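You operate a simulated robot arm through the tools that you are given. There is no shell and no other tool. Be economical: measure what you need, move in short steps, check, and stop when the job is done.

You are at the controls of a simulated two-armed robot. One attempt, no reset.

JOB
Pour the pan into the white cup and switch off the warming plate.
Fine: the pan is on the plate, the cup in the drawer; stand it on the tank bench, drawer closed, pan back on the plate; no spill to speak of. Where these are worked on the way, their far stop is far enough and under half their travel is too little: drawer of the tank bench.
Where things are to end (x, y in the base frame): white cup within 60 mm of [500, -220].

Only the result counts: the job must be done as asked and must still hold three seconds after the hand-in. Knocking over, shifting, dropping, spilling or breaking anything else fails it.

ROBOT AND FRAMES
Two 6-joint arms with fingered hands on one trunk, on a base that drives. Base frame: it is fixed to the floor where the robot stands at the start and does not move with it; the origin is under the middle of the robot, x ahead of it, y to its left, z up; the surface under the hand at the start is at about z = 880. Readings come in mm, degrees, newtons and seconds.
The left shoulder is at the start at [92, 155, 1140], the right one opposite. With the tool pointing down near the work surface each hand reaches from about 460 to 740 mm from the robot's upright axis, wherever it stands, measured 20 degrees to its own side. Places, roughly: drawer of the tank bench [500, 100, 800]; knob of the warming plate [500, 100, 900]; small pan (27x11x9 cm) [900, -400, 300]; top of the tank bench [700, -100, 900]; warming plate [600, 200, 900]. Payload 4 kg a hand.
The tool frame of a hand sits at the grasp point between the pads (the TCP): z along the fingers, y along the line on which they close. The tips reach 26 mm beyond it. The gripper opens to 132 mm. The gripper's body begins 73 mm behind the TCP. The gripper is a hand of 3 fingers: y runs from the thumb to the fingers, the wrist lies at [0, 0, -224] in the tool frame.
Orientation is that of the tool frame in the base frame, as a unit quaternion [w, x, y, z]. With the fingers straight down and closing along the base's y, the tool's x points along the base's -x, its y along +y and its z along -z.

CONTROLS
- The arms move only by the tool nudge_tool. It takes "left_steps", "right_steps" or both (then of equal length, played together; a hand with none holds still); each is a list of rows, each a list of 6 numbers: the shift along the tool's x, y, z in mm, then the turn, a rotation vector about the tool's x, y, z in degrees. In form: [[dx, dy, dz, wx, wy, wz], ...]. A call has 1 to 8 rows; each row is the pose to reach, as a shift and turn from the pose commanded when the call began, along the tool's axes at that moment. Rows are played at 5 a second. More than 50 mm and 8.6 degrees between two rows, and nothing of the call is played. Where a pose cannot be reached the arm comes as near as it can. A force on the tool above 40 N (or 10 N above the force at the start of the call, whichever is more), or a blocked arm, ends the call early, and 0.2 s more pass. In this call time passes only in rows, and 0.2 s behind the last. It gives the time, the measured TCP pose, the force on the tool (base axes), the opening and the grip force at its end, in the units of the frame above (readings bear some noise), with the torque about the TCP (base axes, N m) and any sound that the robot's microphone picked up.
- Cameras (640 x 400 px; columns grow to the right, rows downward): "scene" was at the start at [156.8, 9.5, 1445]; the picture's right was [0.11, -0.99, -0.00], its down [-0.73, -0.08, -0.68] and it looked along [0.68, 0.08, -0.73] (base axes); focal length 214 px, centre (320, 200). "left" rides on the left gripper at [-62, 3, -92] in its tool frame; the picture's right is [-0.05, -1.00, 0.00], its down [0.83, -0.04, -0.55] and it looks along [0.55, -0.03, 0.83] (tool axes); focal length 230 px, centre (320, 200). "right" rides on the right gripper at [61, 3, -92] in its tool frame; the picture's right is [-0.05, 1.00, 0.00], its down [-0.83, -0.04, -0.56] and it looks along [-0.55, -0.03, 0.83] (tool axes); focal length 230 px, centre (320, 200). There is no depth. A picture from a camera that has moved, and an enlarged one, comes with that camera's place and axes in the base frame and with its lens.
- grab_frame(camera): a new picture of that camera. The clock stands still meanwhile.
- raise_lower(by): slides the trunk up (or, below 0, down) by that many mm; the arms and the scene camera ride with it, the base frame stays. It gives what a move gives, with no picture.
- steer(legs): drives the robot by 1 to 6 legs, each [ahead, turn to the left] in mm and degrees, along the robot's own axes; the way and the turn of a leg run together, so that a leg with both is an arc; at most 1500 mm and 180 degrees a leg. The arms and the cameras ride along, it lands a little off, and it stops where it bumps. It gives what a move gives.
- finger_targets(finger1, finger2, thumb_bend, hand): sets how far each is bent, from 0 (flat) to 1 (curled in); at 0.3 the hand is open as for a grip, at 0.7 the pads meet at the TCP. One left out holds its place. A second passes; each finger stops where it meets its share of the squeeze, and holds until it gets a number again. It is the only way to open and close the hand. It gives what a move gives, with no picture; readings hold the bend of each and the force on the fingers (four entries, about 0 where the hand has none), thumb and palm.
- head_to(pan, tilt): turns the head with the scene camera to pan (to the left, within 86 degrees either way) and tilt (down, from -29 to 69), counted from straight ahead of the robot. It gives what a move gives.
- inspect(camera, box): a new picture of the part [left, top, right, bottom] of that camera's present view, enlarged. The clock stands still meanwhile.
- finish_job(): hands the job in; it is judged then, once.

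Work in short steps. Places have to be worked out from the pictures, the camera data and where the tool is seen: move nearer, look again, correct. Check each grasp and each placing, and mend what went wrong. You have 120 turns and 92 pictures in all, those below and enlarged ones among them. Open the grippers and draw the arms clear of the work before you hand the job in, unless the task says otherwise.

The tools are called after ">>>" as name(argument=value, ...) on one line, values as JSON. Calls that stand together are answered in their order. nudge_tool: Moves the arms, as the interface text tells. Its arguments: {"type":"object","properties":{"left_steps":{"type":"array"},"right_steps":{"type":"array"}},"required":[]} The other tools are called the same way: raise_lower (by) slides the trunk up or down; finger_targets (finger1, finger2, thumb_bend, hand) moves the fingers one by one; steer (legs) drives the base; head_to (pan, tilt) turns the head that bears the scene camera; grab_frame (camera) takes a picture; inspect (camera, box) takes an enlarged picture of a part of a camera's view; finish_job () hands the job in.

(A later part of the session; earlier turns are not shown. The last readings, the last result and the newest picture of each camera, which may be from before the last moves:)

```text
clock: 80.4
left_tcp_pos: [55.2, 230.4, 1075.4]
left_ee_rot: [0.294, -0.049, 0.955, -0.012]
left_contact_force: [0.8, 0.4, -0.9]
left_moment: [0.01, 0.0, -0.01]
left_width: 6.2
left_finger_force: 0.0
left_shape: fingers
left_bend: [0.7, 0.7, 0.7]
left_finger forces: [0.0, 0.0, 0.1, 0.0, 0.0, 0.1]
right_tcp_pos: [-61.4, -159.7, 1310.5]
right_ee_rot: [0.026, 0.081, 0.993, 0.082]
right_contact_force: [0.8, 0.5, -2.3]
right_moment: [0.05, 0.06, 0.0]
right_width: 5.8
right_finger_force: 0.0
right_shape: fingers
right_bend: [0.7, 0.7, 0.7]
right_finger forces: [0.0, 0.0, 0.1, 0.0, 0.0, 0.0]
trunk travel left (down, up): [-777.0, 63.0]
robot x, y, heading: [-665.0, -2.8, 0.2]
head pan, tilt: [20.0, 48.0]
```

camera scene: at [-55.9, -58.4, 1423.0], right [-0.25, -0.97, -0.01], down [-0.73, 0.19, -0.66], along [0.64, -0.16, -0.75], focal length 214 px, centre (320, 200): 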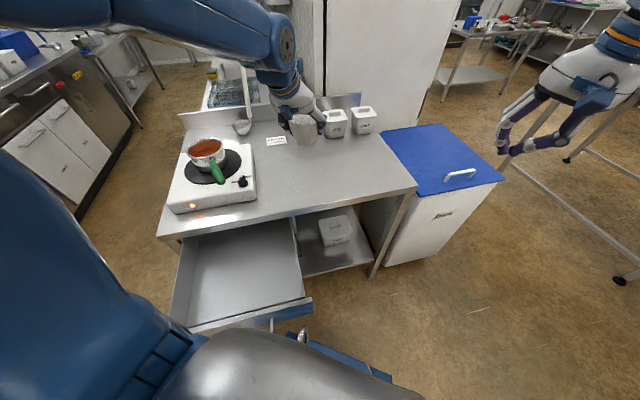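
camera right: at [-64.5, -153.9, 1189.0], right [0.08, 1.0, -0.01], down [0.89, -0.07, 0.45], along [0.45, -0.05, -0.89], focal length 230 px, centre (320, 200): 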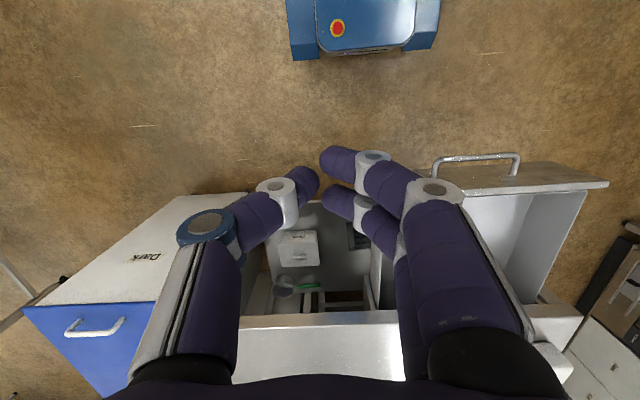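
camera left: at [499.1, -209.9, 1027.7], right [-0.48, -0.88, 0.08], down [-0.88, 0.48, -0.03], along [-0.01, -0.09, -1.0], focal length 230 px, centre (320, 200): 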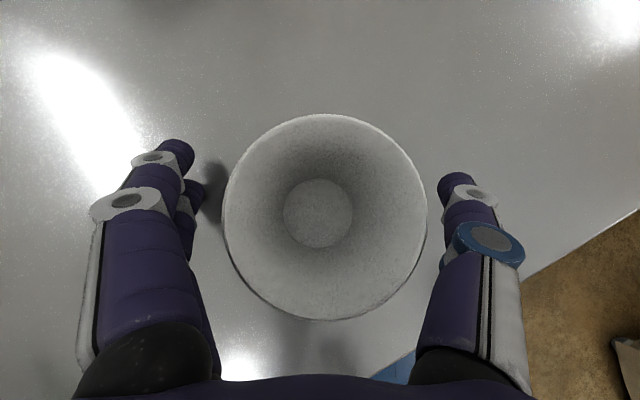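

Now move the left hand in line with the bar (y≈120), tilt it further, and lower with the trunk.

>>> nudge_tool(left_steps=[[13, -27, 6, 0, -4, 0], [27, -54, 12, 0, -8, 0], [40, -81, 18, 0, -12, 0], [54, -108, 25, 0, -15, 0]])

>>> raise_lower(by=-180)

>>> head_to(pan=4, tilt=40)

>>> inspect(camera="scene", box=[200, 80, 440, 230])

```text
clock: 81.6
left_tcp_pos: [-13.5, 152.9, 1076.4]
left_ee_rot: [0.383, -0.041, 0.922, -0.038]
left_contact_force: [-1.0, 0.8, 0.1]
left_moment: [-0.07, -0.08, 0.01]
left_width: 5.9
left_finger_force: 0.1
left_shape: fingers
left_bend: [0.7, 0.7, 0.7]
left_finger forces: [0.1, 0.1, 0.0, 0.0, 0.0, 0.0]
left hand out of reach, approached as far as the arm can: row 2, 3, 4
right_tcp_pos: [-121.6, -156.5, 1337.9]
right_ee_rot: [0.049, 0.078, 0.992, 0.082]
right_contact_force: [-1.3, -0.4, 0.4]
right_moment: [-0.07, -0.13, 0.0]
right_width: 5.7
right_finger_force: 0.0
right_shape: fingers
right_bend: [0.7, 0.7, 0.7]
right_finger forces: [0.0, 0.1, 0.1, 0.0, 0.0, 0.1]
trunk travel left (down, up): [-777.0, 63.0]
robot x, y, heading: [-658.5, 0.9, -0.1]
head pan, tilt: [20.0, 48.0]
stopped in row 4 (left hand): the arm was blocked; the commanded pose is now the measured one
```

```text
clock: 83.6
left_tcp_pos: [-13.5, 147.7, 903.0]
left_ee_rot: [0.387, -0.04, 0.921, -0.035]
left_contact_force: [0.3, -1.1, -0.5]
left_moment: [-0.01, 0.02, -0.02]
left_width: 5.7
left_finger_force: 0.0
left_shape: fingers
left_bend: [0.7, 0.7, 0.7]
left_finger forces: [0.0, 0.0, 0.0, 0.0, 0.1, 0.0]
right_tcp_pos: [-122.7, -160.1, 1157.8]
right_ee_rot: [0.048, 0.079, 0.992, 0.084]
right_contact_force: [1.1, -0.4, 0.2]
right_moment: [0.0, -0.01, -0.01]
right_width: 5.8
right_finger_force: 0.0
right_shape: fingers
right_bend: [0.7, 0.7, 0.7]
right_finger forces: [0.0, 0.0, 0.0, 0.0, 0.0, 0.1]
trunk travel left (down, up): [-597.0, 243.0]
robot x, y, heading: [-661.8, 1.5, -0.0]
head pan, tilt: [20.0, 48.0]
```

```text
clock: 84.4
left_tcp_pos: [-13.8, 147.3, 905.0]
left_ee_rot: [0.389, -0.04, 0.92, -0.035]
left_contact_force: [0.1, -0.6, 0.5]
left_moment: [0.0, 0.01, 0.0]
left_width: 5.8
left_finger_force: 0.1
left_shape: fingers
left_bend: [0.7, 0.7, 0.7]
left_finger forces: [0.0, 0.0, 0.1, 0.1, 0.0, 0.1]
right_tcp_pos: [-124.2, -159.5, 1158.7]
right_ee_rot: [0.05, 0.077, 0.992, 0.084]
right_contact_force: [-0.6, -0.5, 0.3]
right_moment: [0.01, 0.01, 0.0]
right_width: 5.8
right_finger_force: 0.0
right_shape: fingers
right_bend: [0.7, 0.7, 0.7]
right_finger forces: [0.0, 0.1, 0.0, 0.1, 0.0, 0.0]
trunk travel left (down, up): [-597.0, 243.0]
robot x, y, heading: [-663.7, -0.2, 0.3]
head pan, tilt: [4.0, 40.0]
```

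```text
2.67 times, centred on (320, 155) of scene
camera zoom: at [-501.2, 8.8, 1375.3], right [0.07, -1.0, 0.0], down [-0.66, -0.05, -0.75], along [0.75, 0.05, -0.66], focal length 572 px, centre (320, 320)
```

zoom: 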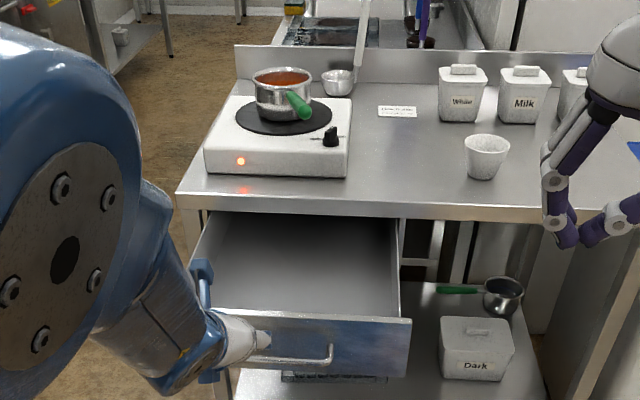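

Lower to bar height and drive forward to push the drawer.

>>> raise_lower(by=-106)

>>> steer(legs=[[100, 0], [120, 0]])

>>> inspect(camera="scene", box=[200, 100, 440, 250])

```text
clock: 85.8
left_tcp_pos: [-15.3, 146.6, 798.5]
left_ee_rot: [0.389, -0.039, 0.92, -0.035]
left_contact_force: [-0.7, 0.1, 0.7]
left_moment: [0.02, 0.01, 0.01]
left_width: 5.8
left_finger_force: 0.1
left_shape: fingers
left_bend: [0.7, 0.7, 0.7]
left_finger forces: [0.0, 0.1, 0.1, 0.0, 0.0, 0.0]
right_tcp_pos: [-124.0, -160.4, 1052.8]
right_ee_rot: [0.049, 0.078, 0.992, 0.085]
right_contact_force: [0.4, 0.6, -0.2]
right_moment: [-0.03, -0.01, 0.03]
right_width: 5.7
right_finger_force: 0.1
right_shape: fingers
right_bend: [0.7, 0.7, 0.7]
right_finger forces: [0.1, 0.1, 0.1, 0.1, 0.0, 0.1]
trunk travel left (down, up): [-491.0, 349.0]
robot x, y, heading: [-663.1, 2.9, 0.3]
head pan, tilt: [4.0, 40.0]
```

```text
clock: 87.8
left_tcp_pos: [192.8, 145.7, 817.1]
left_ee_rot: [0.402, -0.034, 0.914, -0.033]
left_contact_force: [1.8, 0.4, 2.5]
left_moment: [-0.03, 0.24, -0.01]
left_width: 5.3
left_finger_force: 0.1
left_shape: fingers
left_bend: [0.7, 0.7, 0.7]
left_finger forces: [0.0, 0.0, 0.0, 0.1, 0.1, 0.1]
right_tcp_pos: [76.6, -159.4, 1062.5]
right_ee_rot: [0.058, 0.078, 0.992, 0.085]
right_contact_force: [0.7, -0.3, 0.6]
right_moment: [-0.02, 0.11, 0.02]
right_width: 6.0
right_finger_force: 0.1
right_shape: fingers
right_bend: [0.7, 0.7, 0.7]
right_finger forces: [0.0, 0.0, 0.0, 0.1, 0.1, 0.1]
trunk travel left (down, up): [-491.0, 349.0]
robot x, y, heading: [-439.6, 4.5, 0.1]
head pan, tilt: [4.0, 40.0]
```

```text
2.67 times, centred on (320, 175) of scene
camera zoom: at [-317.8, 9.0, 1273.2], right [0.07, -1.0, 0.0], down [-0.63, -0.05, -0.77], along [0.77, 0.05, -0.64], focal length 572 px, centre (320, 267)
```

zoom: 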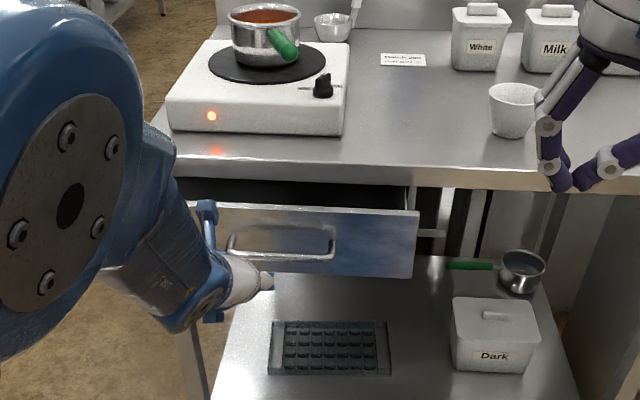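

Drawer is more than half shut. Lower the hand slightly (it rode up) and continue pushing.

>>> raise_lower(by=-14)

>>> steer(legs=[[90, 0]])

>>> inspect(camera="scene", box=[200, 100, 440, 250])

```text
clock: 88.4
left_tcp_pos: [196.5, 147.4, 802.5]
left_ee_rot: [0.401, -0.04, 0.915, -0.038]
left_contact_force: [-1.6, 0.2, 0.5]
left_moment: [0.0, -0.03, 0.0]
left_width: 5.4
left_finger_force: 0.1
left_shape: fingers
left_bend: [0.7, 0.7, 0.7]
left_finger forces: [0.1, 0.0, 0.0, 0.1, 0.0, 0.1]
right_tcp_pos: [79.4, -160.9, 1047.8]
right_ee_rot: [0.059, 0.078, 0.992, 0.084]
right_contact_force: [-0.5, -0.2, 0.2]
right_moment: [0.0, -0.08, -0.04]
right_width: 5.6
right_finger_force: 0.1
right_shape: fingers
right_bend: [0.7, 0.7, 0.7]
right_finger forces: [0.0, 0.0, 0.1, 0.0, 0.1, 0.0]
trunk travel left (down, up): [-477.0, 363.0]
robot x, y, heading: [-438.7, -0.1, 0.1]
head pan, tilt: [4.0, 40.0]
```

```text
clock: 89.5
left_tcp_pos: [280.0, 147.7, 814.7]
left_ee_rot: [0.411, -0.038, 0.91, -0.033]
left_contact_force: [0.9, 0.9, 1.3]
left_moment: [-0.01, 0.1, -0.02]
left_width: 5.1
left_finger_force: 0.0
left_shape: fingers
left_bend: [0.7, 0.7, 0.7]
left_finger forces: [0.0, 0.0, 0.1, 0.1, 0.0, 0.0]
right_tcp_pos: [161.6, -158.3, 1051.4]
right_ee_rot: [0.062, 0.077, 0.991, 0.086]
right_contact_force: [-0.1, 0.5, 0.4]
right_moment: [-0.01, 0.06, 0.02]
right_width: 5.8
right_finger_force: 0.1
right_shape: fingers
right_bend: [0.7, 0.7, 0.7]
right_finger forces: [0.0, 0.0, 0.0, 0.0, 0.1, 0.0]
trunk travel left (down, up): [-477.0, 363.0]
robot x, y, heading: [-351.6, -0.9, 0.0]
head pan, tilt: [4.0, 40.0]
```

```text
2.67 times, centred on (320, 175) of scene
camera zoom: at [-223.6, 8.9, 1258.9], right [0.07, -1.0, 0.0], down [-0.64, -0.05, -0.77], along [0.77, 0.06, -0.64], focal length 572 px, centre (320, 267)
```

zoom: 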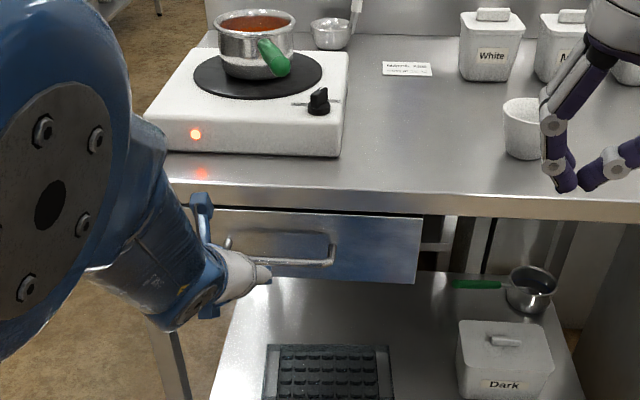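

Nearly shut. Lower a little and push the rest.

>>> raise_lower(by=-12)

>>> steer(legs=[[60, 0]])

>>> inspect(camera="scene", box=[200, 120, 440, 270])

>>> grab_frame(camera="left")

```text
clock: 90.1
left_tcp_pos: [281.8, 149.5, 802.0]
left_ee_rot: [0.411, -0.042, 0.91, -0.038]
left_contact_force: [-0.4, 0.2, 0.1]
left_moment: [0.0, -0.01, -0.02]
left_width: 5.3
left_finger_force: 0.1
left_shape: fingers
left_bend: [0.7, 0.7, 0.7]
left_finger forces: [0.1, 0.0, 0.0, 0.1, 0.0, 0.0]
right_tcp_pos: [162.3, -157.9, 1041.3]
right_ee_rot: [0.062, 0.076, 0.992, 0.085]
right_contact_force: [-1.4, 0.3, 1.2]
right_moment: [-0.02, -0.11, 0.01]
right_width: 5.7
right_finger_force: 0.0
right_shape: fingers
right_bend: [0.7, 0.7, 0.7]
right_finger forces: [0.0, 0.1, 0.1, 0.0, 0.1, 0.0]
trunk travel left (down, up): [-465.0, 375.0]
robot x, y, heading: [-354.8, 3.5, 0.5]
head pan, tilt: [4.0, 40.0]
```

```text
clock: 91.0
left_tcp_pos: [297.3, 158.6, 819.1]
left_ee_rot: [0.421, -0.053, 0.904, -0.046]
left_contact_force: [-0.1, 0.6, 0.7]
left_moment: [-0.01, -0.02, 0.01]
left_width: 5.4
left_finger_force: 0.0
left_shape: fingers
left_bend: [0.7, 0.7, 0.7]
left_finger forces: [0.0, 0.1, 0.0, 0.0, 0.0, 0.0]
right_tcp_pos: [183.5, -159.6, 1004.3]
right_ee_rot: [0.016, 0.081, 0.993, 0.081]
right_contact_force: [-0.3, -0.8, -0.5]
right_moment: [0.03, 0.03, 0.02]
right_width: 5.7
right_finger_force: 0.0
right_shape: fingers
right_bend: [0.7, 0.7, 0.7]
right_finger forces: [0.1, 0.0, 0.0, 0.0, 0.0, 0.0]
trunk travel left (down, up): [-465.0, 375.0]
robot x, y, heading: [-315.2, -1.1, 0.2]
head pan, tilt: [4.0, 40.0]
stopped in leg 1: the force on the tool passed its limit at 73 N (the readings are from after the stop); the commanded pose is now the measured one
```

```text
2.67 times, centred on (320, 195) of scene
camera zoom: at [-155.9, 9.0, 1242.9], right [0.07, -1.0, 0.0], down [-0.66, -0.05, -0.75], along [0.75, 0.05, -0.66], focal length 572 px, centre (320, 213)
```

zoom: 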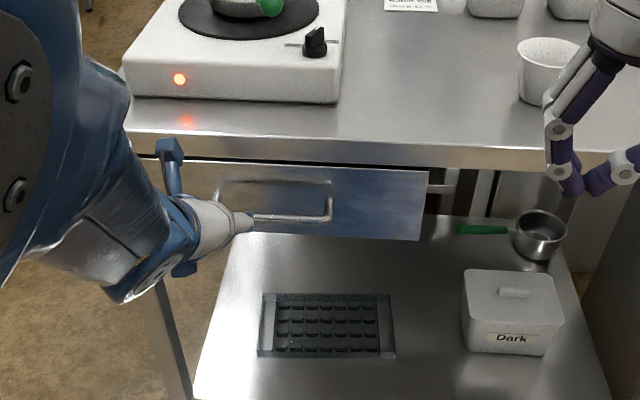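

```text
48 pictures are left
camera left: at [265.4, 173.2, 924.3], right [0.09, -0.98, 0.17], down [-0.95, -0.13, -0.27], along [0.28, -0.13, -0.95], focal length 230 px, centre (320, 200)
```

left: 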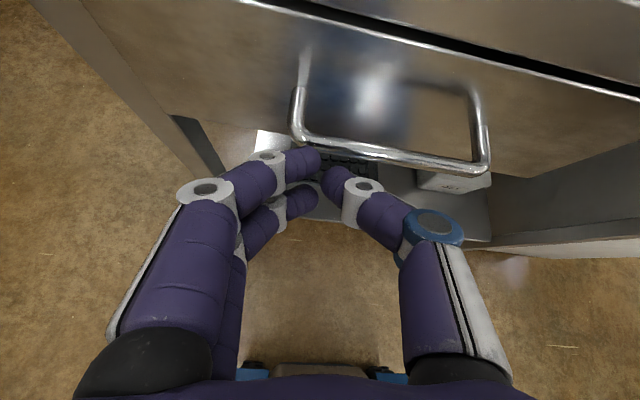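

It stopped at 73 N, likely the end stop. I'll press once more gently with the arm to make sure it is fully shut.

>>> nudge_tool(left_steps=[[4, 0, 23, 0, 0, 0], [-6, 0, 34, 0, 0, 0], [-16, 0, 45, 0, 0, 0], [-25, 0, 57, 0, 0, 0], [-35, 0, 68, 0, 0, 0]])

>>> grab_frame(camera="left")

```text
clock: 91.7
left_tcp_pos: [311.6, 158.1, 805.4]
left_ee_rot: [0.422, -0.045, 0.905, -0.035]
left_contact_force: [-0.3, -0.1, 0.3]
left_moment: [-0.02, 0.0, 0.05]
left_width: 5.3
left_finger_force: 0.1
left_shape: fingers
left_bend: [0.7, 0.7, 0.7]
left_finger forces: [0.0, 0.0, 0.1, 0.1, 0.1, 0.0]
right_tcp_pos: [168.8, -157.8, 989.5]
right_ee_rot: [-0.004, 0.083, 0.993, 0.079]
right_contact_force: [1.1, 0.2, -0.7]
right_moment: [0.01, 0.03, -0.01]
right_width: 5.9
right_finger_force: 0.0
right_shape: fingers
right_bend: [0.7, 0.7, 0.7]
right_finger forces: [0.1, 0.1, 0.1, 0.0, 0.0, 0.0]
trunk travel left (down, up): [-465.0, 375.0]
robot x, y, heading: [-315.2, -0.1, 0.0]
head pan, tilt: [4.0, 40.0]
stopped in row 3 (left hand): the force on the tool passed its limit at 54 N (the readings are from after the stop); the commanded pose is now the measured one
```

```text
47 pictures are left
camera left: at [280.3, 171.1, 910.3], right [0.09, -0.99, 0.14], down [-0.95, -0.12, -0.27], along [0.28, -0.11, -0.95], focal length 230 px, centre (320, 200)
```

left: 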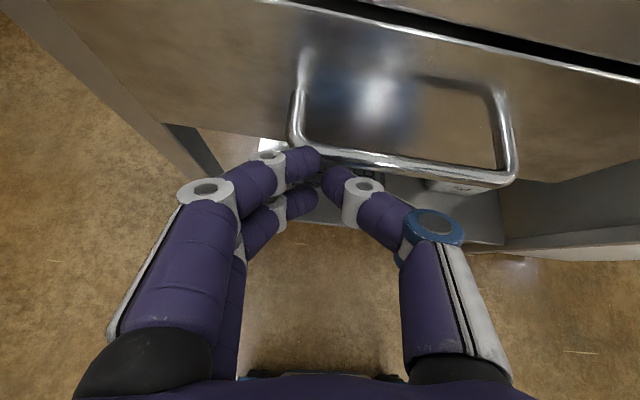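

Firm at 54 N without movement: the drawer is shut. Back away and raise the trunk, then study pan and knob.

>>> steer(legs=[[-120, 0]])

>>> raise_lower(by=260)

>>> inspect(camera="scene", box=[200, 100, 440, 250])

```text
clock: 93.0
left_tcp_pos: [191.6, 159.4, 804.0]
left_ee_rot: [0.421, -0.047, 0.905, -0.034]
left_contact_force: [0.9, -0.5, 1.1]
left_moment: [0.02, 0.01, -0.04]
left_width: 5.4
left_finger_force: 0.0
left_shape: fingers
left_bend: [0.7, 0.7, 0.7]
left_finger forces: [0.1, 0.1, 0.0, 0.1, 0.1, 0.1]
right_tcp_pos: [50.7, -158.2, 987.3]
right_ee_rot: [-0.008, 0.081, 0.994, 0.08]
right_contact_force: [0.0, 0.4, 0.4]
right_moment: [-0.03, -0.01, 0.04]
right_width: 5.6
right_finger_force: 0.0
right_shape: fingers
right_bend: [0.7, 0.7, 0.7]
right_finger forces: [0.0, 0.0, 0.0, 0.1, 0.0, 0.0]
trunk travel left (down, up): [-465.0, 375.0]
robot x, y, heading: [-436.7, 3.0, 0.2]
head pan, tilt: [4.0, 40.0]
```

```text
clock: 95.6
left_tcp_pos: [178.5, 163.8, 1075.0]
left_ee_rot: [0.429, -0.053, 0.901, -0.04]
left_contact_force: [-1.1, -0.8, -0.4]
left_moment: [0.0, 0.0, 0.02]
left_width: 5.5
left_finger_force: 0.0
left_shape: fingers
left_bend: [0.7, 0.7, 0.7]
left_finger forces: [0.1, 0.0, 0.0, 0.0, 0.1, 0.0]
right_tcp_pos: [36.5, -158.0, 1225.0]
right_ee_rot: [-0.039, 0.084, 0.993, 0.077]
right_contact_force: [0.4, -0.2, 0.3]
right_moment: [0.01, 0.0, -0.02]
right_width: 5.9
right_finger_force: 0.0
right_shape: fingers
right_bend: [0.7, 0.7, 0.7]
right_finger forces: [0.0, 0.0, 0.0, 0.0, 0.0, 0.0]
trunk travel left (down, up): [-725.0, 115.0]
robot x, y, heading: [-436.5, 5.5, 0.3]
head pan, tilt: [4.0, 40.0]
```

```text
2.67 times, centred on (320, 175) of scene
camera zoom: at [-273.6, 9.4, 1503.2], right [0.07, -1.0, 0.0], down [-0.66, -0.05, -0.75], along [0.75, 0.06, -0.66], focal length 572 px, centre (320, 267)
```

zoom: 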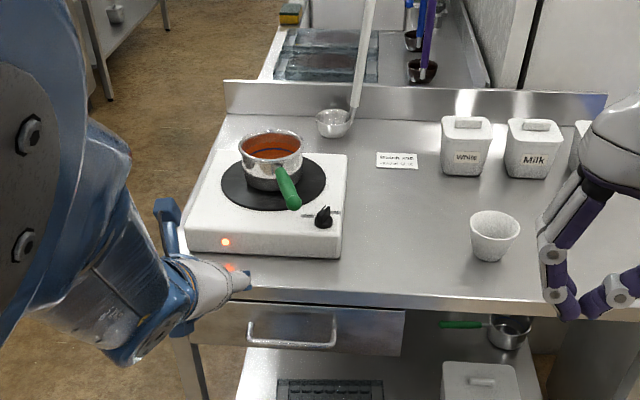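

Drawer is closed, cup upright. Bring the left hand back to a ~25° tilt, raised and open, then drive up so its camera sees the pan handle.

>>> nudge_tool(left_steps=[[-22, 0, -10, 0, 8, 0], [-45, 0, -20, 0, 16, 0], [-67, 0, -30, 0, 24, 0]])

>>> finger_targets(hand="left", finger1=0.3, finger2=0.3, thumb_bend=0.3)

>>> steer(legs=[[130, 0], [130, 0]])

>>> grab_frame(camera="left")

```text
clock: 96.4
left_tcp_pos: [198.3, 150.1, 1150.0]
left_ee_rot: [0.231, -0.076, 0.965, -0.096]
left_contact_force: [-0.8, 9.4, -1.4]
left_moment: [-0.65, -0.16, -0.4]
left_width: 5.3
left_finger_force: 0.1
left_shape: fingers
left_bend: [0.7, 0.7, 0.7]
left_finger forces: [0.0, 0.0, 0.0, 0.0, 0.0, 0.0]
left hand out of reach, approached as far as the arm can: row 1, 2
right_tcp_pos: [38.4, -157.3, 1225.4]
right_ee_rot: [-0.039, 0.084, 0.993, 0.075]
right_contact_force: [-0.2, -0.7, -0.2]
right_moment: [0.04, 0.01, 0.03]
right_width: 5.6
right_finger_force: 0.1
right_shape: fingers
right_bend: [0.7, 0.7, 0.7]
right_finger forces: [0.0, 0.1, 0.1, 0.0, 0.0, 0.0]
trunk travel left (down, up): [-725.0, 115.0]
robot x, y, heading: [-437.1, 4.5, 0.2]
head pan, tilt: [4.0, 40.0]
```

```text
clock: 97.4
left_tcp_pos: [196.6, 167.4, 1147.6]
left_ee_rot: [0.232, -0.039, 0.971, -0.043]
left_contact_force: [0.3, -0.1, -0.1]
left_moment: [-0.03, 0.0, 0.01]
left_width: 133.8
left_finger_force: 0.1
left_shape: fingers
left_bend: [0.3, 0.3, 0.3]
left_finger forces: [0.0, 0.1, 0.1, 0.0, 0.0, 0.0]
right_tcp_pos: [38.0, -158.6, 1224.9]
right_ee_rot: [-0.039, 0.084, 0.993, 0.076]
right_contact_force: [0.3, 0.8, 0.6]
right_moment: [-0.01, 0.0, 0.01]
right_width: 5.6
right_finger_force: 0.1
right_shape: fingers
right_bend: [0.7, 0.7, 0.7]
right_finger forces: [0.0, 0.0, 0.0, 0.0, 0.1, 0.0]
trunk travel left (down, up): [-725.0, 115.0]
robot x, y, heading: [-435.5, 5.6, 0.1]
head pan, tilt: [4.0, 40.0]
```

```text
clock: 99.6
left_tcp_pos: [425.2, 167.7, 1165.5]
left_ee_rot: [0.246, -0.038, 0.968, -0.043]
left_contact_force: [2.6, 0.1, -0.9]
left_moment: [0.0, 0.19, -0.01]
left_width: 134.2
left_finger_force: 0.1
left_shape: fingers
left_bend: [0.3, 0.3, 0.3]
left_finger forces: [0.1, 0.0, 0.0, 0.1, 0.0, 0.0]
right_tcp_pos: [259.8, -156.8, 1266.2]
right_ee_rot: [0.012, 0.08, 0.993, 0.081]
right_contact_force: [0.1, 0.5, 4.0]
right_moment: [0.0, 0.02, 0.01]
right_width: 5.8
right_finger_force: 0.0
right_shape: fingers
right_bend: [0.7, 0.7, 0.7]
right_finger forces: [0.1, 0.0, 0.1, 0.0, 0.1, 0.0]
trunk travel left (down, up): [-725.0, 115.0]
robot x, y, heading: [-177.5, 2.3, 0.3]
head pan, tilt: [4.0, 40.0]
```

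```text
45 pictures are left
camera left: at [433.9, 183.5, 1274.4], right [0.1, -0.99, 0.13], down [-0.99, -0.09, 0.1], along [-0.09, -0.14, -0.99], focal length 230 px, centre (320, 200)
```

left: 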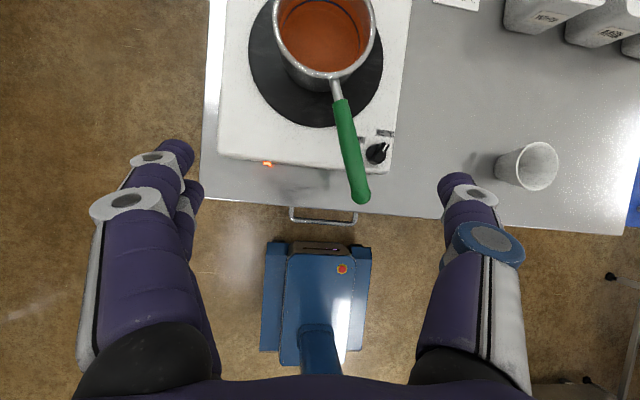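

Pan centre ≈[581, 151], rim z≈1030; handle from [523,137,1020] to tip [419,104,1040]. Align the left hand across the handle (yaw 16°, tilt 32°) at a point above it.

>>> nudge_tool(left_steps=[[-2, -14, 31, -3.9, -1.4, -2.8], [-5, -28, 62, -7.8, -2.9, -5.7], [-7, -41, 94, -11.7, -4.3, -8.5]])

>>> grab_frame(camera="left")

>>> grab_frame(camera="scene")

```text
clock: 100.4
left_tcp_pos: [503.2, 140.8, 1083.5]
left_ee_rot: [0.26, -0.161, 0.952, 0.023]
left_contact_force: [-1.1, 0.3, 0.8]
left_moment: [-0.01, -0.11, -0.03]
left_width: 133.9
left_finger_force: 0.0
left_shape: fingers
left_bend: [0.3, 0.3, 0.3]
left_finger forces: [0.1, 0.1, 0.1, 0.0, 0.1, 0.1]
right_tcp_pos: [287.0, -155.3, 1227.8]
right_ee_rot: [-0.037, 0.083, 0.993, 0.077]
right_contact_force: [-1.1, 0.1, -0.3]
right_moment: [-0.02, -0.1, -0.01]
right_width: 5.9
right_finger_force: 0.1
right_shape: fingers
right_bend: [0.7, 0.7, 0.7]
right_finger forces: [0.0, 0.0, 0.1, 0.0, 0.1, 0.1]
trunk travel left (down, up): [-725.0, 115.0]
robot x, y, heading: [-173.8, 6.9, 0.2]
head pan, tilt: [4.0, 40.0]
```

```text
44 pictures are left
camera left: at [506.7, 150.6, 1193.8], right [0.36, -0.93, 0.07], down [-0.93, -0.36, 0.06], along [-0.03, -0.09, -1.0], focal length 230 px, centre (320, 200)
```

left: 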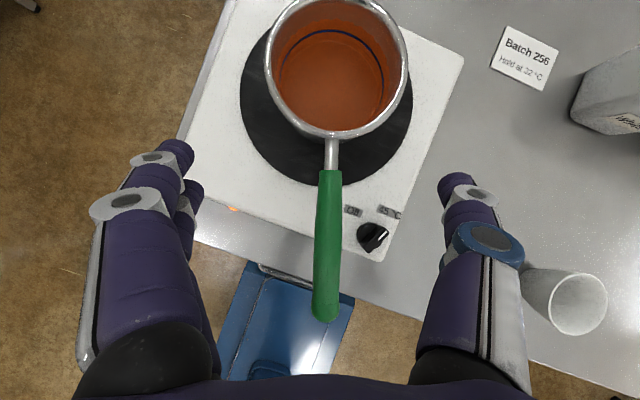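

```text
43 pictures are left
camera scene: at [-25.5, 11.8, 1504.7], right [0.08, -1.0, 0.0], down [-0.65, -0.05, -0.76], along [0.76, 0.06, -0.65], focal length 214 px, centre (320, 200)
```

scene: 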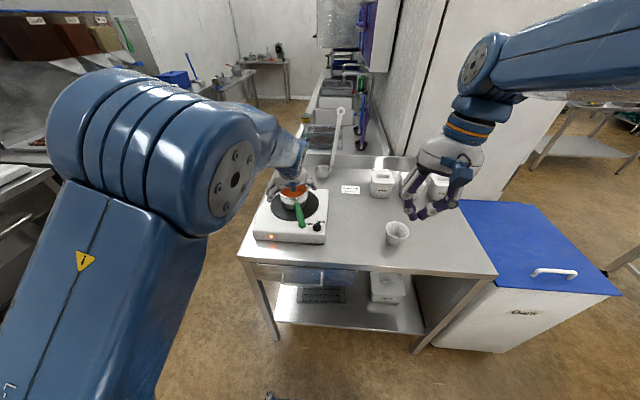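

Clear view: handle point to grip ≈[484, 121, 1023]. Lower onto it with TCP slightly below the handle's centreline.

>>> nudge_tool(left_steps=[[17, -4, 16, 0, 0, 0], [34, -8, 33, 0, 0, 0], [51, -12, 49, 0, 0, 0]])

>>> grab_frame(camera="left")

>>> inspect(camera="scene", box=[230, 150, 350, 225])

```text
clock: 101.4
left_tcp_pos: [487.8, 152.1, 1018.9]
left_ee_rot: [0.254, -0.198, 0.947, 0.002]
left_contact_force: [-0.6, -0.3, -1.2]
left_moment: [0.02, 0.07, -0.01]
left_width: 134.8
left_finger_force: 0.1
left_shape: fingers
left_bend: [0.3, 0.3, 0.3]
left_finger forces: [0.1, 0.0, 0.0, 0.0, 0.0, 0.0]
left hand out of reach, approached as far as the arm can: row 3
right_tcp_pos: [278.2, -156.6, 1199.5]
right_ee_rot: [-0.075, 0.087, 0.991, 0.073]
right_contact_force: [-0.4, 0.4, -0.4]
right_moment: [0.0, 0.01, -0.04]
right_width: 5.6
right_finger_force: 0.0
right_shape: fingers
right_bend: [0.7, 0.7, 0.7]
right_finger forces: [0.0, 0.0, 0.0, 0.1, 0.0, 0.1]
trunk travel left (down, up): [-725.0, 115.0]
robot x, y, heading: [-175.1, 4.6, 0.2]
head pan, tilt: [4.0, 40.0]
stopped in row 3 (left hand): the arm was blocked; the commanded pose is now the measured one
```

```text
42 pictures are left
camera left: at [491.7, 168.2, 1128.7], right [0.42, -0.9, 0.12], down [-0.91, -0.41, 0.09], along [-0.03, -0.15, -0.99], focal length 230 px, centre (320, 200)
```

left: 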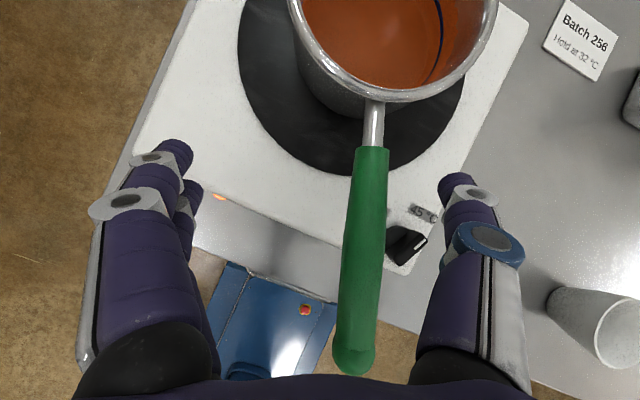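

```text
5.33 times, centred on (290, 188) of scene
camera zoom: at [-10.9, 11.4, 1502.9], right [0.07, -1.0, 0.0], down [-0.66, -0.05, -0.75], along [0.75, 0.06, -0.66], focal length 1144 px, centre (480, 267)
```

zoom: 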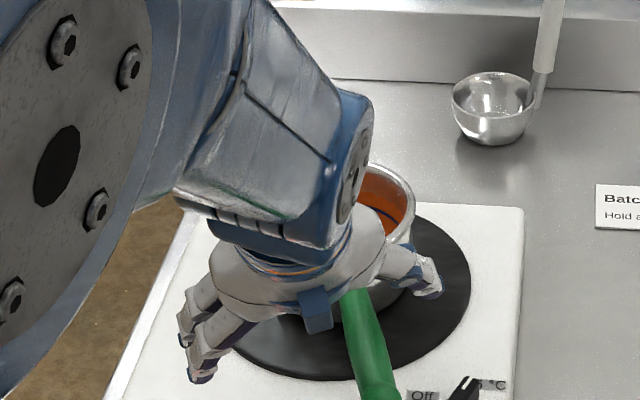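

The left arm is at an inboard limit here (y 152 instead of 121). I raise, turn the robot right ~15° so the handle lies in the arm's comfortable sector.

>>> raise_lower(by=80)

>>> steer(legs=[[0, -16]])

```text
clock: 102.6
left_tcp_pos: [489.7, 151.9, 1107.2]
left_ee_rot: [0.26, -0.199, 0.945, 0.001]
left_contact_force: [0.5, -0.4, -0.1]
left_moment: [-0.03, -0.03, 0.02]
left_width: 134.7
left_finger_force: 0.0
left_shape: fingers
left_bend: [0.3, 0.3, 0.3]
left_finger forces: [0.0, 0.1, 0.1, 0.0, 0.1, 0.0]
right_tcp_pos: [277.8, -156.5, 1280.5]
right_ee_rot: [-0.075, 0.087, 0.991, 0.073]
right_contact_force: [0.8, 0.3, -0.5]
right_moment: [0.05, -0.03, 0.01]
right_width: 5.9
right_finger_force: 0.0
right_shape: fingers
right_bend: [0.7, 0.7, 0.7]
right_finger forces: [0.0, 0.0, 0.0, 0.0, 0.1, 0.1]
trunk travel left (down, up): [-805.0, 35.0]
robot x, y, heading: [-175.1, 3.6, 0.1]
head pan, tilt: [4.0, 40.0]
```

```text
clock: 103.9
left_tcp_pos: [507.5, -37.6, 1110.3]
left_ee_rot: [0.258, -0.067, 0.963, -0.037]
left_contact_force: [0.9, 0.3, -1.1]
left_moment: [-0.02, -0.01, 0.0]
left_width: 134.4
left_finger_force: 0.0
left_shape: fingers
left_bend: [0.3, 0.3, 0.3]
left_finger forces: [0.0, 0.1, 0.0, 0.0, 0.0, 0.1]
right_tcp_pos: [222.9, -277.6, 1293.8]
right_ee_rot: [-0.053, 0.222, 0.97, 0.082]
right_contact_force: [0.6, 0.5, 0.9]
right_moment: [-0.01, 0.02, 0.02]
right_width: 5.6
right_finger_force: 0.0
right_shape: fingers
right_bend: [0.7, 0.7, 0.7]
right_finger forces: [0.0, 0.0, 0.0, 0.0, 0.0, 0.0]
trunk travel left (down, up): [-805.0, 35.0]
robot x, y, heading: [-176.1, 5.5, -15.6]
head pan, tilt: [4.0, 40.0]
```

Now shift the hand left above the handle, restoring alignment.

>>> nudge_tool(left_steps=[[1, 40, 2, -2.6, -0.7, -1.3], [2, 81, 4, -5.1, -1.4, -2.7], [3, 121, 5, -7.7, -2.2, -4], [4, 162, 7, -10.3, -2.9, -5.4]])

>>> grab_frame(camera="left")

```text
clock: 104.9
left_tcp_pos: [481.0, 118.2, 1114.0]
left_ee_rot: [0.276, -0.125, 0.952, 0.039]
left_contact_force: [0.3, 0.1, -0.2]
left_moment: [-0.02, 0.01, -0.03]
left_width: 134.6
left_finger_force: 0.2
left_shape: fingers
left_bend: [0.3, 0.3, 0.3]
left_finger forces: [0.0, 0.0, 0.0, 0.1, 0.1, 0.0]
left hand out of reach, approached as far as the arm can: row 4
right_tcp_pos: [200.1, -270.1, 1273.8]
right_ee_rot: [-0.087, 0.223, 0.967, 0.084]
right_contact_force: [0.5, 0.5, -0.4]
right_moment: [0.02, -0.01, 0.01]
right_width: 5.7
right_finger_force: 0.0
right_shape: fingers
right_bend: [0.7, 0.7, 0.7]
right_finger forces: [0.1, 0.1, 0.2, 0.0, 0.1, 0.1]
trunk travel left (down, up): [-805.0, 35.0]
robot x, y, heading: [-176.0, 5.6, -15.9]
head pan, tilt: [4.0, 40.0]
```

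```text
40 pictures are left
camera left: at [482.2, 121.6, 1224.4], right [0.3, -0.95, 0.02], down [-0.95, -0.3, 0.02], along [-0.02, -0.03, -1.0], focal length 230 px, centre (320, 200)
```

left: 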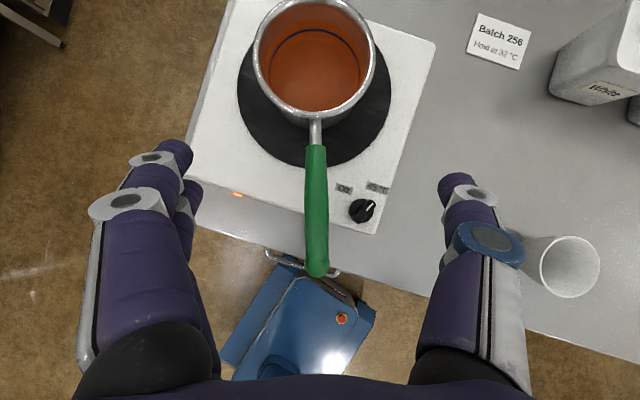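

Aligned: the handle lies exactly beneath the TCP. Lower with the trunk to z≈1016.

>>> raise_lower(by=-97)

>>> grab_frame(camera="left")

```text
clock: 106.2
left_tcp_pos: [480.4, 116.6, 1016.2]
left_ee_rot: [0.276, -0.127, 0.952, 0.039]
left_contact_force: [-0.1, -0.4, 0.7]
left_moment: [0.02, -0.02, 0.0]
left_width: 134.6
left_finger_force: 0.1
left_shape: fingers
left_bend: [0.3, 0.3, 0.3]
left_finger forces: [0.0, 0.0, 0.1, 0.0, 0.1, 0.0]
right_tcp_pos: [202.7, -272.5, 1177.8]
right_ee_rot: [-0.085, 0.224, 0.967, 0.084]
right_contact_force: [0.1, 0.8, -0.5]
right_moment: [0.0, -0.02, 0.0]
right_width: 6.0
right_finger_force: 0.1
right_shape: fingers
right_bend: [0.7, 0.7, 0.7]
right_finger forces: [0.0, 0.1, 0.0, 0.1, 0.1, 0.0]
trunk travel left (down, up): [-708.0, 132.0]
robot x, y, heading: [-174.9, 3.0, -16.1]
head pan, tilt: [4.0, 40.0]
```

```text
39 pictures are left
camera left: at [482.4, 119.9, 1127.0], right [0.3, -0.95, 0.02], down [-0.95, -0.3, 0.02], along [-0.02, -0.03, -1.0], focal length 230 px, centre (320, 200)
```

left: 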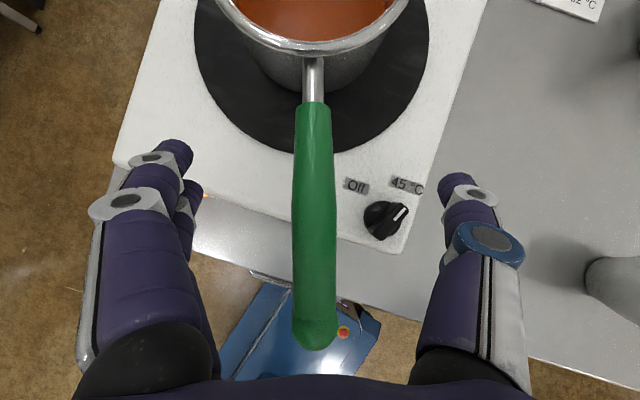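

Handle axis there is z≈1013; lower 12 more so it sits a bit toward the palm, then close firmly.

>>> raise_lower(by=-12)

>>> finger_targets(hand="left", finger1=1.0, finger2=1.0, thumb_bend=1.0)

>>> grab_frame(camera="left")

```text
clock: 106.8
left_tcp_pos: [480.7, 116.2, 1004.3]
left_ee_rot: [0.275, -0.127, 0.952, 0.038]
left_contact_force: [-0.1, -0.2, 0.5]
left_moment: [-0.01, -0.01, 0.01]
left_width: 134.8
left_finger_force: 0.0
left_shape: fingers
left_bend: [0.3, 0.3, 0.3]
left_finger forces: [0.0, 0.0, 0.1, 0.1, 0.1, 0.2]
right_tcp_pos: [201.5, -272.5, 1166.0]
right_ee_rot: [-0.084, 0.224, 0.967, 0.084]
right_contact_force: [0.9, -0.2, -0.1]
right_moment: [0.02, -0.01, 0.02]
right_width: 5.7
right_finger_force: 0.0
right_shape: fingers
right_bend: [0.7, 0.7, 0.7]
right_finger forces: [0.0, 0.1, 0.0, 0.0, 0.0, 0.0]
trunk travel left (down, up): [-696.0, 144.0]
robot x, y, heading: [-173.9, 3.1, -15.8]
head pan, tilt: [4.0, 40.0]
```

```text
clock: 107.8
left_tcp_pos: [482.4, 116.5, 1003.7]
left_ee_rot: [0.275, -0.127, 0.952, 0.038]
left_contact_force: [0.0, -0.1, -2.5]
left_moment: [-0.02, 0.02, 0.04]
left_width: 5.3
left_finger_force: 0.1
left_shape: fingers
left_bend: [0.86, 0.88, 0.9]
left_finger forces: [0.1, 0.0, 0.0, 0.1, 0.0, 0.1]
right_tcp_pos: [201.9, -272.2, 1165.5]
right_ee_rot: [-0.084, 0.224, 0.967, 0.084]
right_contact_force: [0.0, -0.2, -0.1]
right_moment: [0.03, -0.01, -0.01]
right_width: 5.8
right_finger_force: 0.1
right_shape: fingers
right_bend: [0.7, 0.7, 0.7]
right_finger forces: [0.0, 0.1, 0.0, 0.1, 0.0, 0.0]
trunk travel left (down, up): [-696.0, 144.0]
robot x, y, heading: [-169.3, 5.3, -15.6]
head pan, tilt: [4.0, 40.0]
```

```text
38 pictures are left
camera left: at [482.8, 120.1, 1114.5], right [0.3, -0.95, 0.03], down [-0.95, -0.3, 0.03], along [-0.02, -0.03, -1.0], focal length 230 px, centre (320, 200)
```

left: 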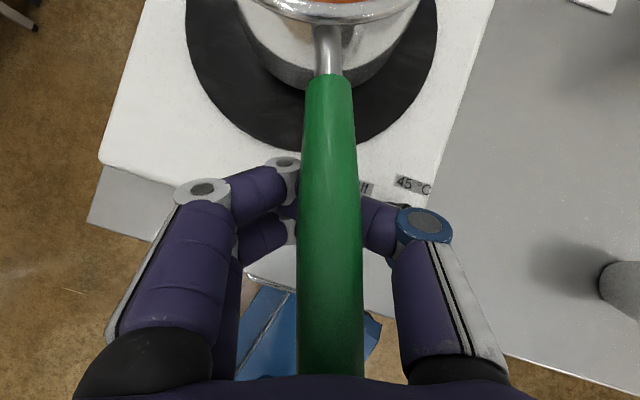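

The fingers closed under the handle rather than pinching it; a loose cage is poor for pouring. Reopen, raise 12, and check the pan before pinching.

>>> finger_targets(hand="left", finger1=0.3, finger2=0.3, thumb_bend=0.3)

>>> raise_lower(by=12)

>>> grab_frame(camera="left")

```text
clock: 108.8
left_tcp_pos: [481.0, 116.6, 1004.3]
left_ee_rot: [0.276, -0.126, 0.952, 0.037]
left_contact_force: [0.2, 0.1, -0.7]
left_moment: [-0.03, 0.02, -0.02]
left_width: 133.9
left_finger_force: 0.1
left_shape: fingers
left_bend: [0.3, 0.3, 0.3]
left_finger forces: [0.0, 0.1, 0.0, 0.1, 0.1, 0.0]
right_tcp_pos: [202.3, -271.5, 1165.1]
right_ee_rot: [-0.085, 0.224, 0.967, 0.085]
right_contact_force: [0.3, -0.1, -1.1]
right_moment: [-0.01, -0.01, 0.04]
right_width: 5.8
right_finger_force: 0.1
right_shape: fingers
right_bend: [0.7, 0.7, 0.7]
right_finger forces: [0.0, 0.0, 0.0, 0.0, 0.0, 0.1]
trunk travel left (down, up): [-696.0, 144.0]
robot x, y, heading: [-178.6, 5.1, -15.7]
head pan, tilt: [4.0, 40.0]
```

```text
clock: 109.5
left_tcp_pos: [481.6, 115.2, 1016.1]
left_ee_rot: [0.276, -0.127, 0.952, 0.038]
left_contact_force: [0.4, 0.0, -0.3]
left_moment: [0.02, -0.02, -0.01]
left_width: 134.0
left_finger_force: 0.0
left_shape: fingers
left_bend: [0.3, 0.3, 0.3]
left_finger forces: [0.1, 0.0, 0.1, 0.1, 0.0, 0.0]
right_tcp_pos: [201.0, -271.8, 1178.0]
right_ee_rot: [-0.084, 0.224, 0.967, 0.083]
right_contact_force: [-0.1, -0.1, 0.1]
right_moment: [0.0, -0.02, 0.02]
right_width: 5.8
right_finger_force: 0.1
right_shape: fingers
right_bend: [0.7, 0.7, 0.7]
right_finger forces: [0.1, 0.0, 0.1, 0.1, 0.1, 0.0]
trunk travel left (down, up): [-708.0, 132.0]
robot x, y, heading: [-175.8, 7.8, -15.5]
head pan, tilt: [4.0, 40.0]
```

```text
37 pictures are left
camera left: at [482.2, 120.0, 1127.1], right [0.3, -0.95, 0.03], down [-0.95, -0.3, 0.02], along [-0.02, -0.03, -1.0], focal length 230 px, centre (320, 200)
```

left: 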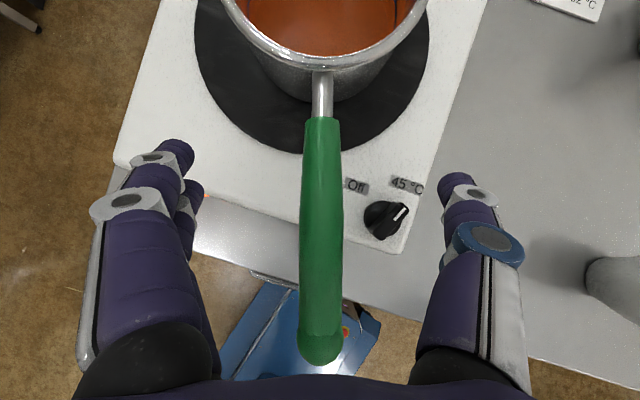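

Pan sits flat, shifted only ~8 mm. Raise 4 mm so the pads meet the handle squarely, and pinch.

>>> raise_lower(by=4)

>>> finger_targets(hand="left", finger1=0.8, finger2=0.8, thumb_bend=0.8)

>>> grab_frame(camera="left")

```text
clock: 110.0
left_tcp_pos: [479.8, 115.8, 1020.5]
left_ee_rot: [0.276, -0.127, 0.952, 0.039]
left_contact_force: [0.1, -0.5, -0.3]
left_moment: [0.03, -0.01, -0.03]
left_width: 133.9
left_finger_force: 0.1
left_shape: fingers
left_bend: [0.3, 0.3, 0.3]
left_finger forces: [0.0, 0.0, 0.0, 0.0, 0.0, 0.0]
right_tcp_pos: [202.6, -270.9, 1181.1]
right_ee_rot: [-0.085, 0.224, 0.967, 0.083]
right_contact_force: [0.1, 0.3, 0.4]
right_moment: [-0.01, -0.01, -0.03]
right_width: 5.7
right_finger_force: 0.1
right_shape: fingers
right_bend: [0.7, 0.7, 0.7]
right_finger forces: [0.1, 0.0, 0.0, 0.1, 0.0, 0.0]
trunk travel left (down, up): [-712.0, 128.0]
robot x, y, heading: [-178.2, 4.6, -15.6]
head pan, tilt: [4.0, 40.0]
```

```text
clock: 111.0
left_tcp_pos: [481.4, 116.2, 1020.4]
left_ee_rot: [0.274, -0.127, 0.952, 0.038]
left_contact_force: [1.0, 0.3, -0.9]
left_moment: [-0.03, -0.05, -0.01]
left_width: 18.4
left_finger_force: 23.0
left_shape: fingers
left_bend: [0.71, 0.72, 0.68]
left_finger forces: [12.5, 10.5, 0.1, 0.1, 22.1, 0.0]
right_tcp_pos: [202.2, -272.0, 1180.8]
right_ee_rot: [-0.085, 0.223, 0.967, 0.084]
right_contact_force: [0.2, -1.0, 1.3]
right_moment: [0.02, 0.02, 0.0]
right_width: 5.8
right_finger_force: 0.1
right_shape: fingers
right_bend: [0.7, 0.7, 0.7]
right_finger forces: [0.0, 0.0, 0.0, 0.0, 0.1, 0.0]
trunk travel left (down, up): [-712.0, 128.0]
robot x, y, heading: [-174.4, 2.6, -15.8]
head pan, tilt: [4.0, 40.0]
```

```text
36 pictures are left
camera left: at [482.7, 120.0, 1130.7], right [0.3, -0.95, 0.02], down [-0.95, -0.3, 0.03], along [-0.02, -0.03, -1.0], focal length 230 px, centre (320, 200)
```

left: 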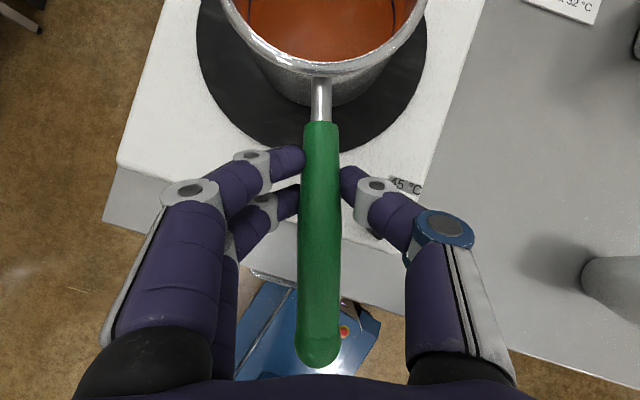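

Good pinch at 23 N. Tighten, then lift a little and check for pitch.

>>> finger_targets(hand="left", finger1=0.95, finger2=0.95, thumb_bend=0.95)

>>> raise_lower(by=25)

>>> grab_frame(camera="left")

>>> inspect(camera="scene", box=[200, 120, 360, 220])

```text
clock: 112.0
left_tcp_pos: [480.4, 117.7, 1019.3]
left_ee_rot: [0.276, -0.128, 0.952, 0.038]
left_contact_force: [0.5, 0.7, -1.9]
left_moment: [0.13, -0.02, 0.11]
left_width: 17.9
left_finger_force: 28.9
left_shape: fingers
left_bend: [0.73, 0.72, 0.68]
left_finger forces: [17.6, 11.3, 0.1, 0.0, 30.2, 0.0]
right_tcp_pos: [202.9, -271.3, 1180.9]
right_ee_rot: [-0.085, 0.223, 0.967, 0.084]
right_contact_force: [0.3, 0.4, 0.5]
right_moment: [-0.04, -0.04, -0.03]
right_width: 5.8
right_finger_force: 0.1
right_shape: fingers
right_bend: [0.7, 0.7, 0.7]
right_finger forces: [0.0, 0.0, 0.1, 0.0, 0.0, 0.0]
trunk travel left (down, up): [-712.0, 128.0]
robot x, y, heading: [-182.7, 5.4, -15.8]
head pan, tilt: [4.0, 40.0]
```

```text
clock: 112.7
left_tcp_pos: [480.5, 115.7, 1045.0]
left_ee_rot: [0.276, -0.126, 0.952, 0.038]
left_contact_force: [-0.8, 0.1, -1.0]
left_moment: [0.06, 0.03, 0.05]
left_width: 17.5
left_finger_force: 28.3
left_shape: fingers
left_bend: [0.72, 0.73, 0.72]
left_finger forces: [17.5, 11.4, 0.0, 0.1, 28.0, 0.1]
right_tcp_pos: [202.4, -271.3, 1205.6]
right_ee_rot: [-0.086, 0.224, 0.967, 0.084]
right_contact_force: [-0.2, -0.2, -0.4]
right_moment: [0.03, -0.03, -0.03]
right_width: 5.8
right_finger_force: 0.0
right_shape: fingers
right_bend: [0.7, 0.7, 0.7]
right_finger forces: [0.0, 0.1, 0.1, 0.2, 0.1, 0.1]
trunk travel left (down, up): [-737.0, 103.0]
robot x, y, heading: [-176.3, 4.7, -15.8]
head pan, tilt: [4.0, 40.0]
```

```text
35 pictures are left
camera left: at [482.4, 119.9, 1155.9], right [0.3, -0.95, 0.02], down [-0.95, -0.3, 0.03], along [-0.02, -0.03, -1.0], focal length 230 px, centre (320, 200)
```

left: 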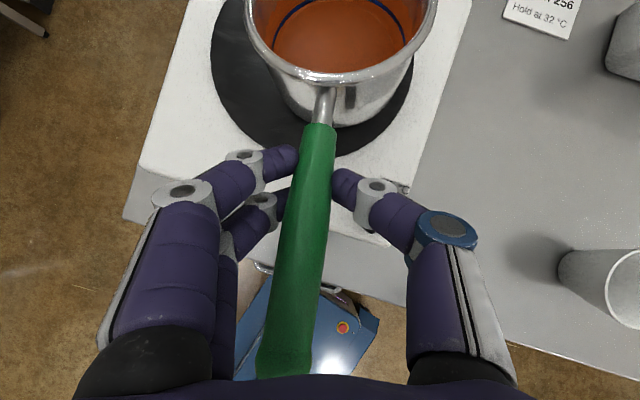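

```text
4.00 times, centred on (280, 170) of scene
camera zoom: at [-17.2, -32.9, 1515.3], right [-0.2, -0.98, 0.0], down [-0.64, 0.14, -0.75], along [0.74, -0.15, -0.66], focal length 858 px, centre (480, 320)
```

zoom: 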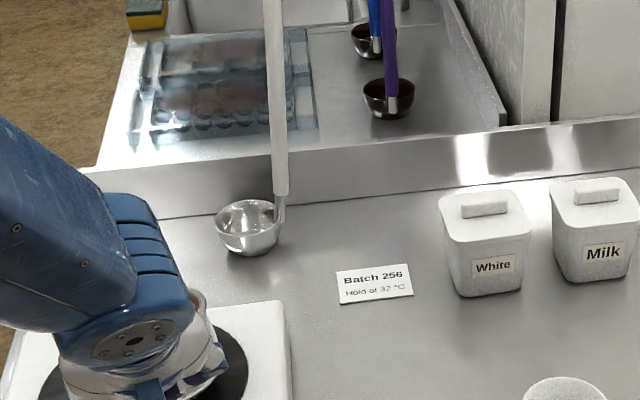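

The pan pitches nose-down in this pinch (about 18°, still resting on the plate). I set it back down and will regrip with the hand tilted ~60°, nearer the pan, so the handle's rear braces against the palm.

>>> raise_lower(by=-25)

>>> finger_targets(hand="left", finger1=0.3, finger2=0.3, thumb_bend=0.3)

>>> raise_lower(by=90)

>>> steer(legs=[[-70, 0]])

```text
clock: 113.4
left_tcp_pos: [482.1, 115.9, 1019.6]
left_ee_rot: [0.277, -0.127, 0.952, 0.039]
left_contact_force: [0.4, -0.6, 1.3]
left_moment: [0.22, -0.2, 0.01]
left_width: 17.5
left_finger_force: 32.3
left_shape: fingers
left_bend: [0.73, 0.72, 0.72]
left_finger forces: [20.1, 14.8, 0.1, 0.0, 30.5, 0.0]
right_tcp_pos: [200.9, -272.6, 1179.9]
right_ee_rot: [-0.085, 0.224, 0.967, 0.083]
right_contact_force: [0.0, 0.6, -0.9]
right_moment: [0.01, 0.01, -0.02]
right_width: 5.4
right_finger_force: 0.0
right_shape: fingers
right_bend: [0.7, 0.7, 0.7]
right_finger forces: [0.1, 0.0, 0.1, 0.0, 0.0, 0.0]
trunk travel left (down, up): [-712.0, 128.0]
robot x, y, heading: [-175.7, 7.2, -15.7]
head pan, tilt: [4.0, 40.0]
```

```text
clock: 114.4
left_tcp_pos: [479.2, 116.0, 1020.0]
left_ee_rot: [0.276, -0.127, 0.952, 0.038]
left_contact_force: [0.3, 0.4, 0.1]
left_moment: [-0.01, -0.01, -0.02]
left_width: 133.7
left_finger_force: 0.1
left_shape: fingers
left_bend: [0.3, 0.3, 0.3]
left_finger forces: [0.0, 0.0, 0.0, 0.1, 0.1, 0.1]
right_tcp_pos: [200.8, -271.6, 1180.3]
right_ee_rot: [-0.084, 0.223, 0.967, 0.084]
right_contact_force: [-0.7, -0.4, -0.2]
right_moment: [-0.01, 0.01, -0.01]
right_width: 5.8
right_finger_force: 0.1
right_shape: fingers
right_bend: [0.7, 0.7, 0.7]
right_finger forces: [0.0, 0.1, 0.1, 0.0, 0.0, 0.1]
trunk travel left (down, up): [-712.0, 128.0]
robot x, y, heading: [-172.3, 7.7, -15.9]
head pan, tilt: [4.0, 40.0]
```

```text
clock: 115.7
left_tcp_pos: [480.7, 116.5, 1110.7]
left_ee_rot: [0.275, -0.125, 0.952, 0.039]
left_contact_force: [-0.7, 0.1, -0.6]
left_moment: [-0.06, 0.01, 0.02]
left_width: 133.8
left_finger_force: 0.1
left_shape: fingers
left_bend: [0.3, 0.3, 0.3]
left_finger forces: [0.0, 0.0, 0.0, 0.0, 0.1, 0.0]
right_tcp_pos: [202.1, -272.7, 1269.3]
right_ee_rot: [-0.087, 0.224, 0.967, 0.085]
right_contact_force: [0.0, 0.9, 0.8]
right_moment: [0.0, 0.04, -0.01]
right_width: 5.7
right_finger_force: 0.1
right_shape: fingers
right_bend: [0.7, 0.7, 0.7]
right_finger forces: [0.0, 0.1, 0.1, 0.0, 0.0, 0.0]
trunk travel left (down, up): [-802.0, 38.0]
robot x, y, heading: [-176.4, 7.4, -15.7]
head pan, tilt: [4.0, 40.0]
```

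```text
clock: 116.7
left_tcp_pos: [403.8, 139.8, 1111.0]
left_ee_rot: [0.279, -0.137, 0.95, 0.034]
left_contact_force: [0.4, 0.7, 0.4]
left_moment: [-0.01, -0.01, -0.01]
left_width: 134.2
left_finger_force: 0.1
left_shape: fingers
left_bend: [0.3, 0.3, 0.3]
left_finger forces: [0.0, 0.0, 0.0, 0.0, 0.0, 0.1]
right_tcp_pos: [123.5, -249.7, 1304.8]
right_ee_rot: [-0.039, 0.221, 0.971, 0.081]
right_contact_force: [0.9, -0.5, -0.7]
right_moment: [-0.01, 0.03, 0.0]
right_width: 5.9
right_finger_force: 0.0
right_shape: fingers
right_bend: [0.7, 0.7, 0.7]
right_finger forces: [0.0, 0.0, 0.0, 0.0, 0.0, 0.1]
trunk travel left (down, up): [-802.0, 38.0]
robot x, y, heading: [-241.6, 26.1, -15.9]
head pan, tilt: [4.0, 40.0]
```

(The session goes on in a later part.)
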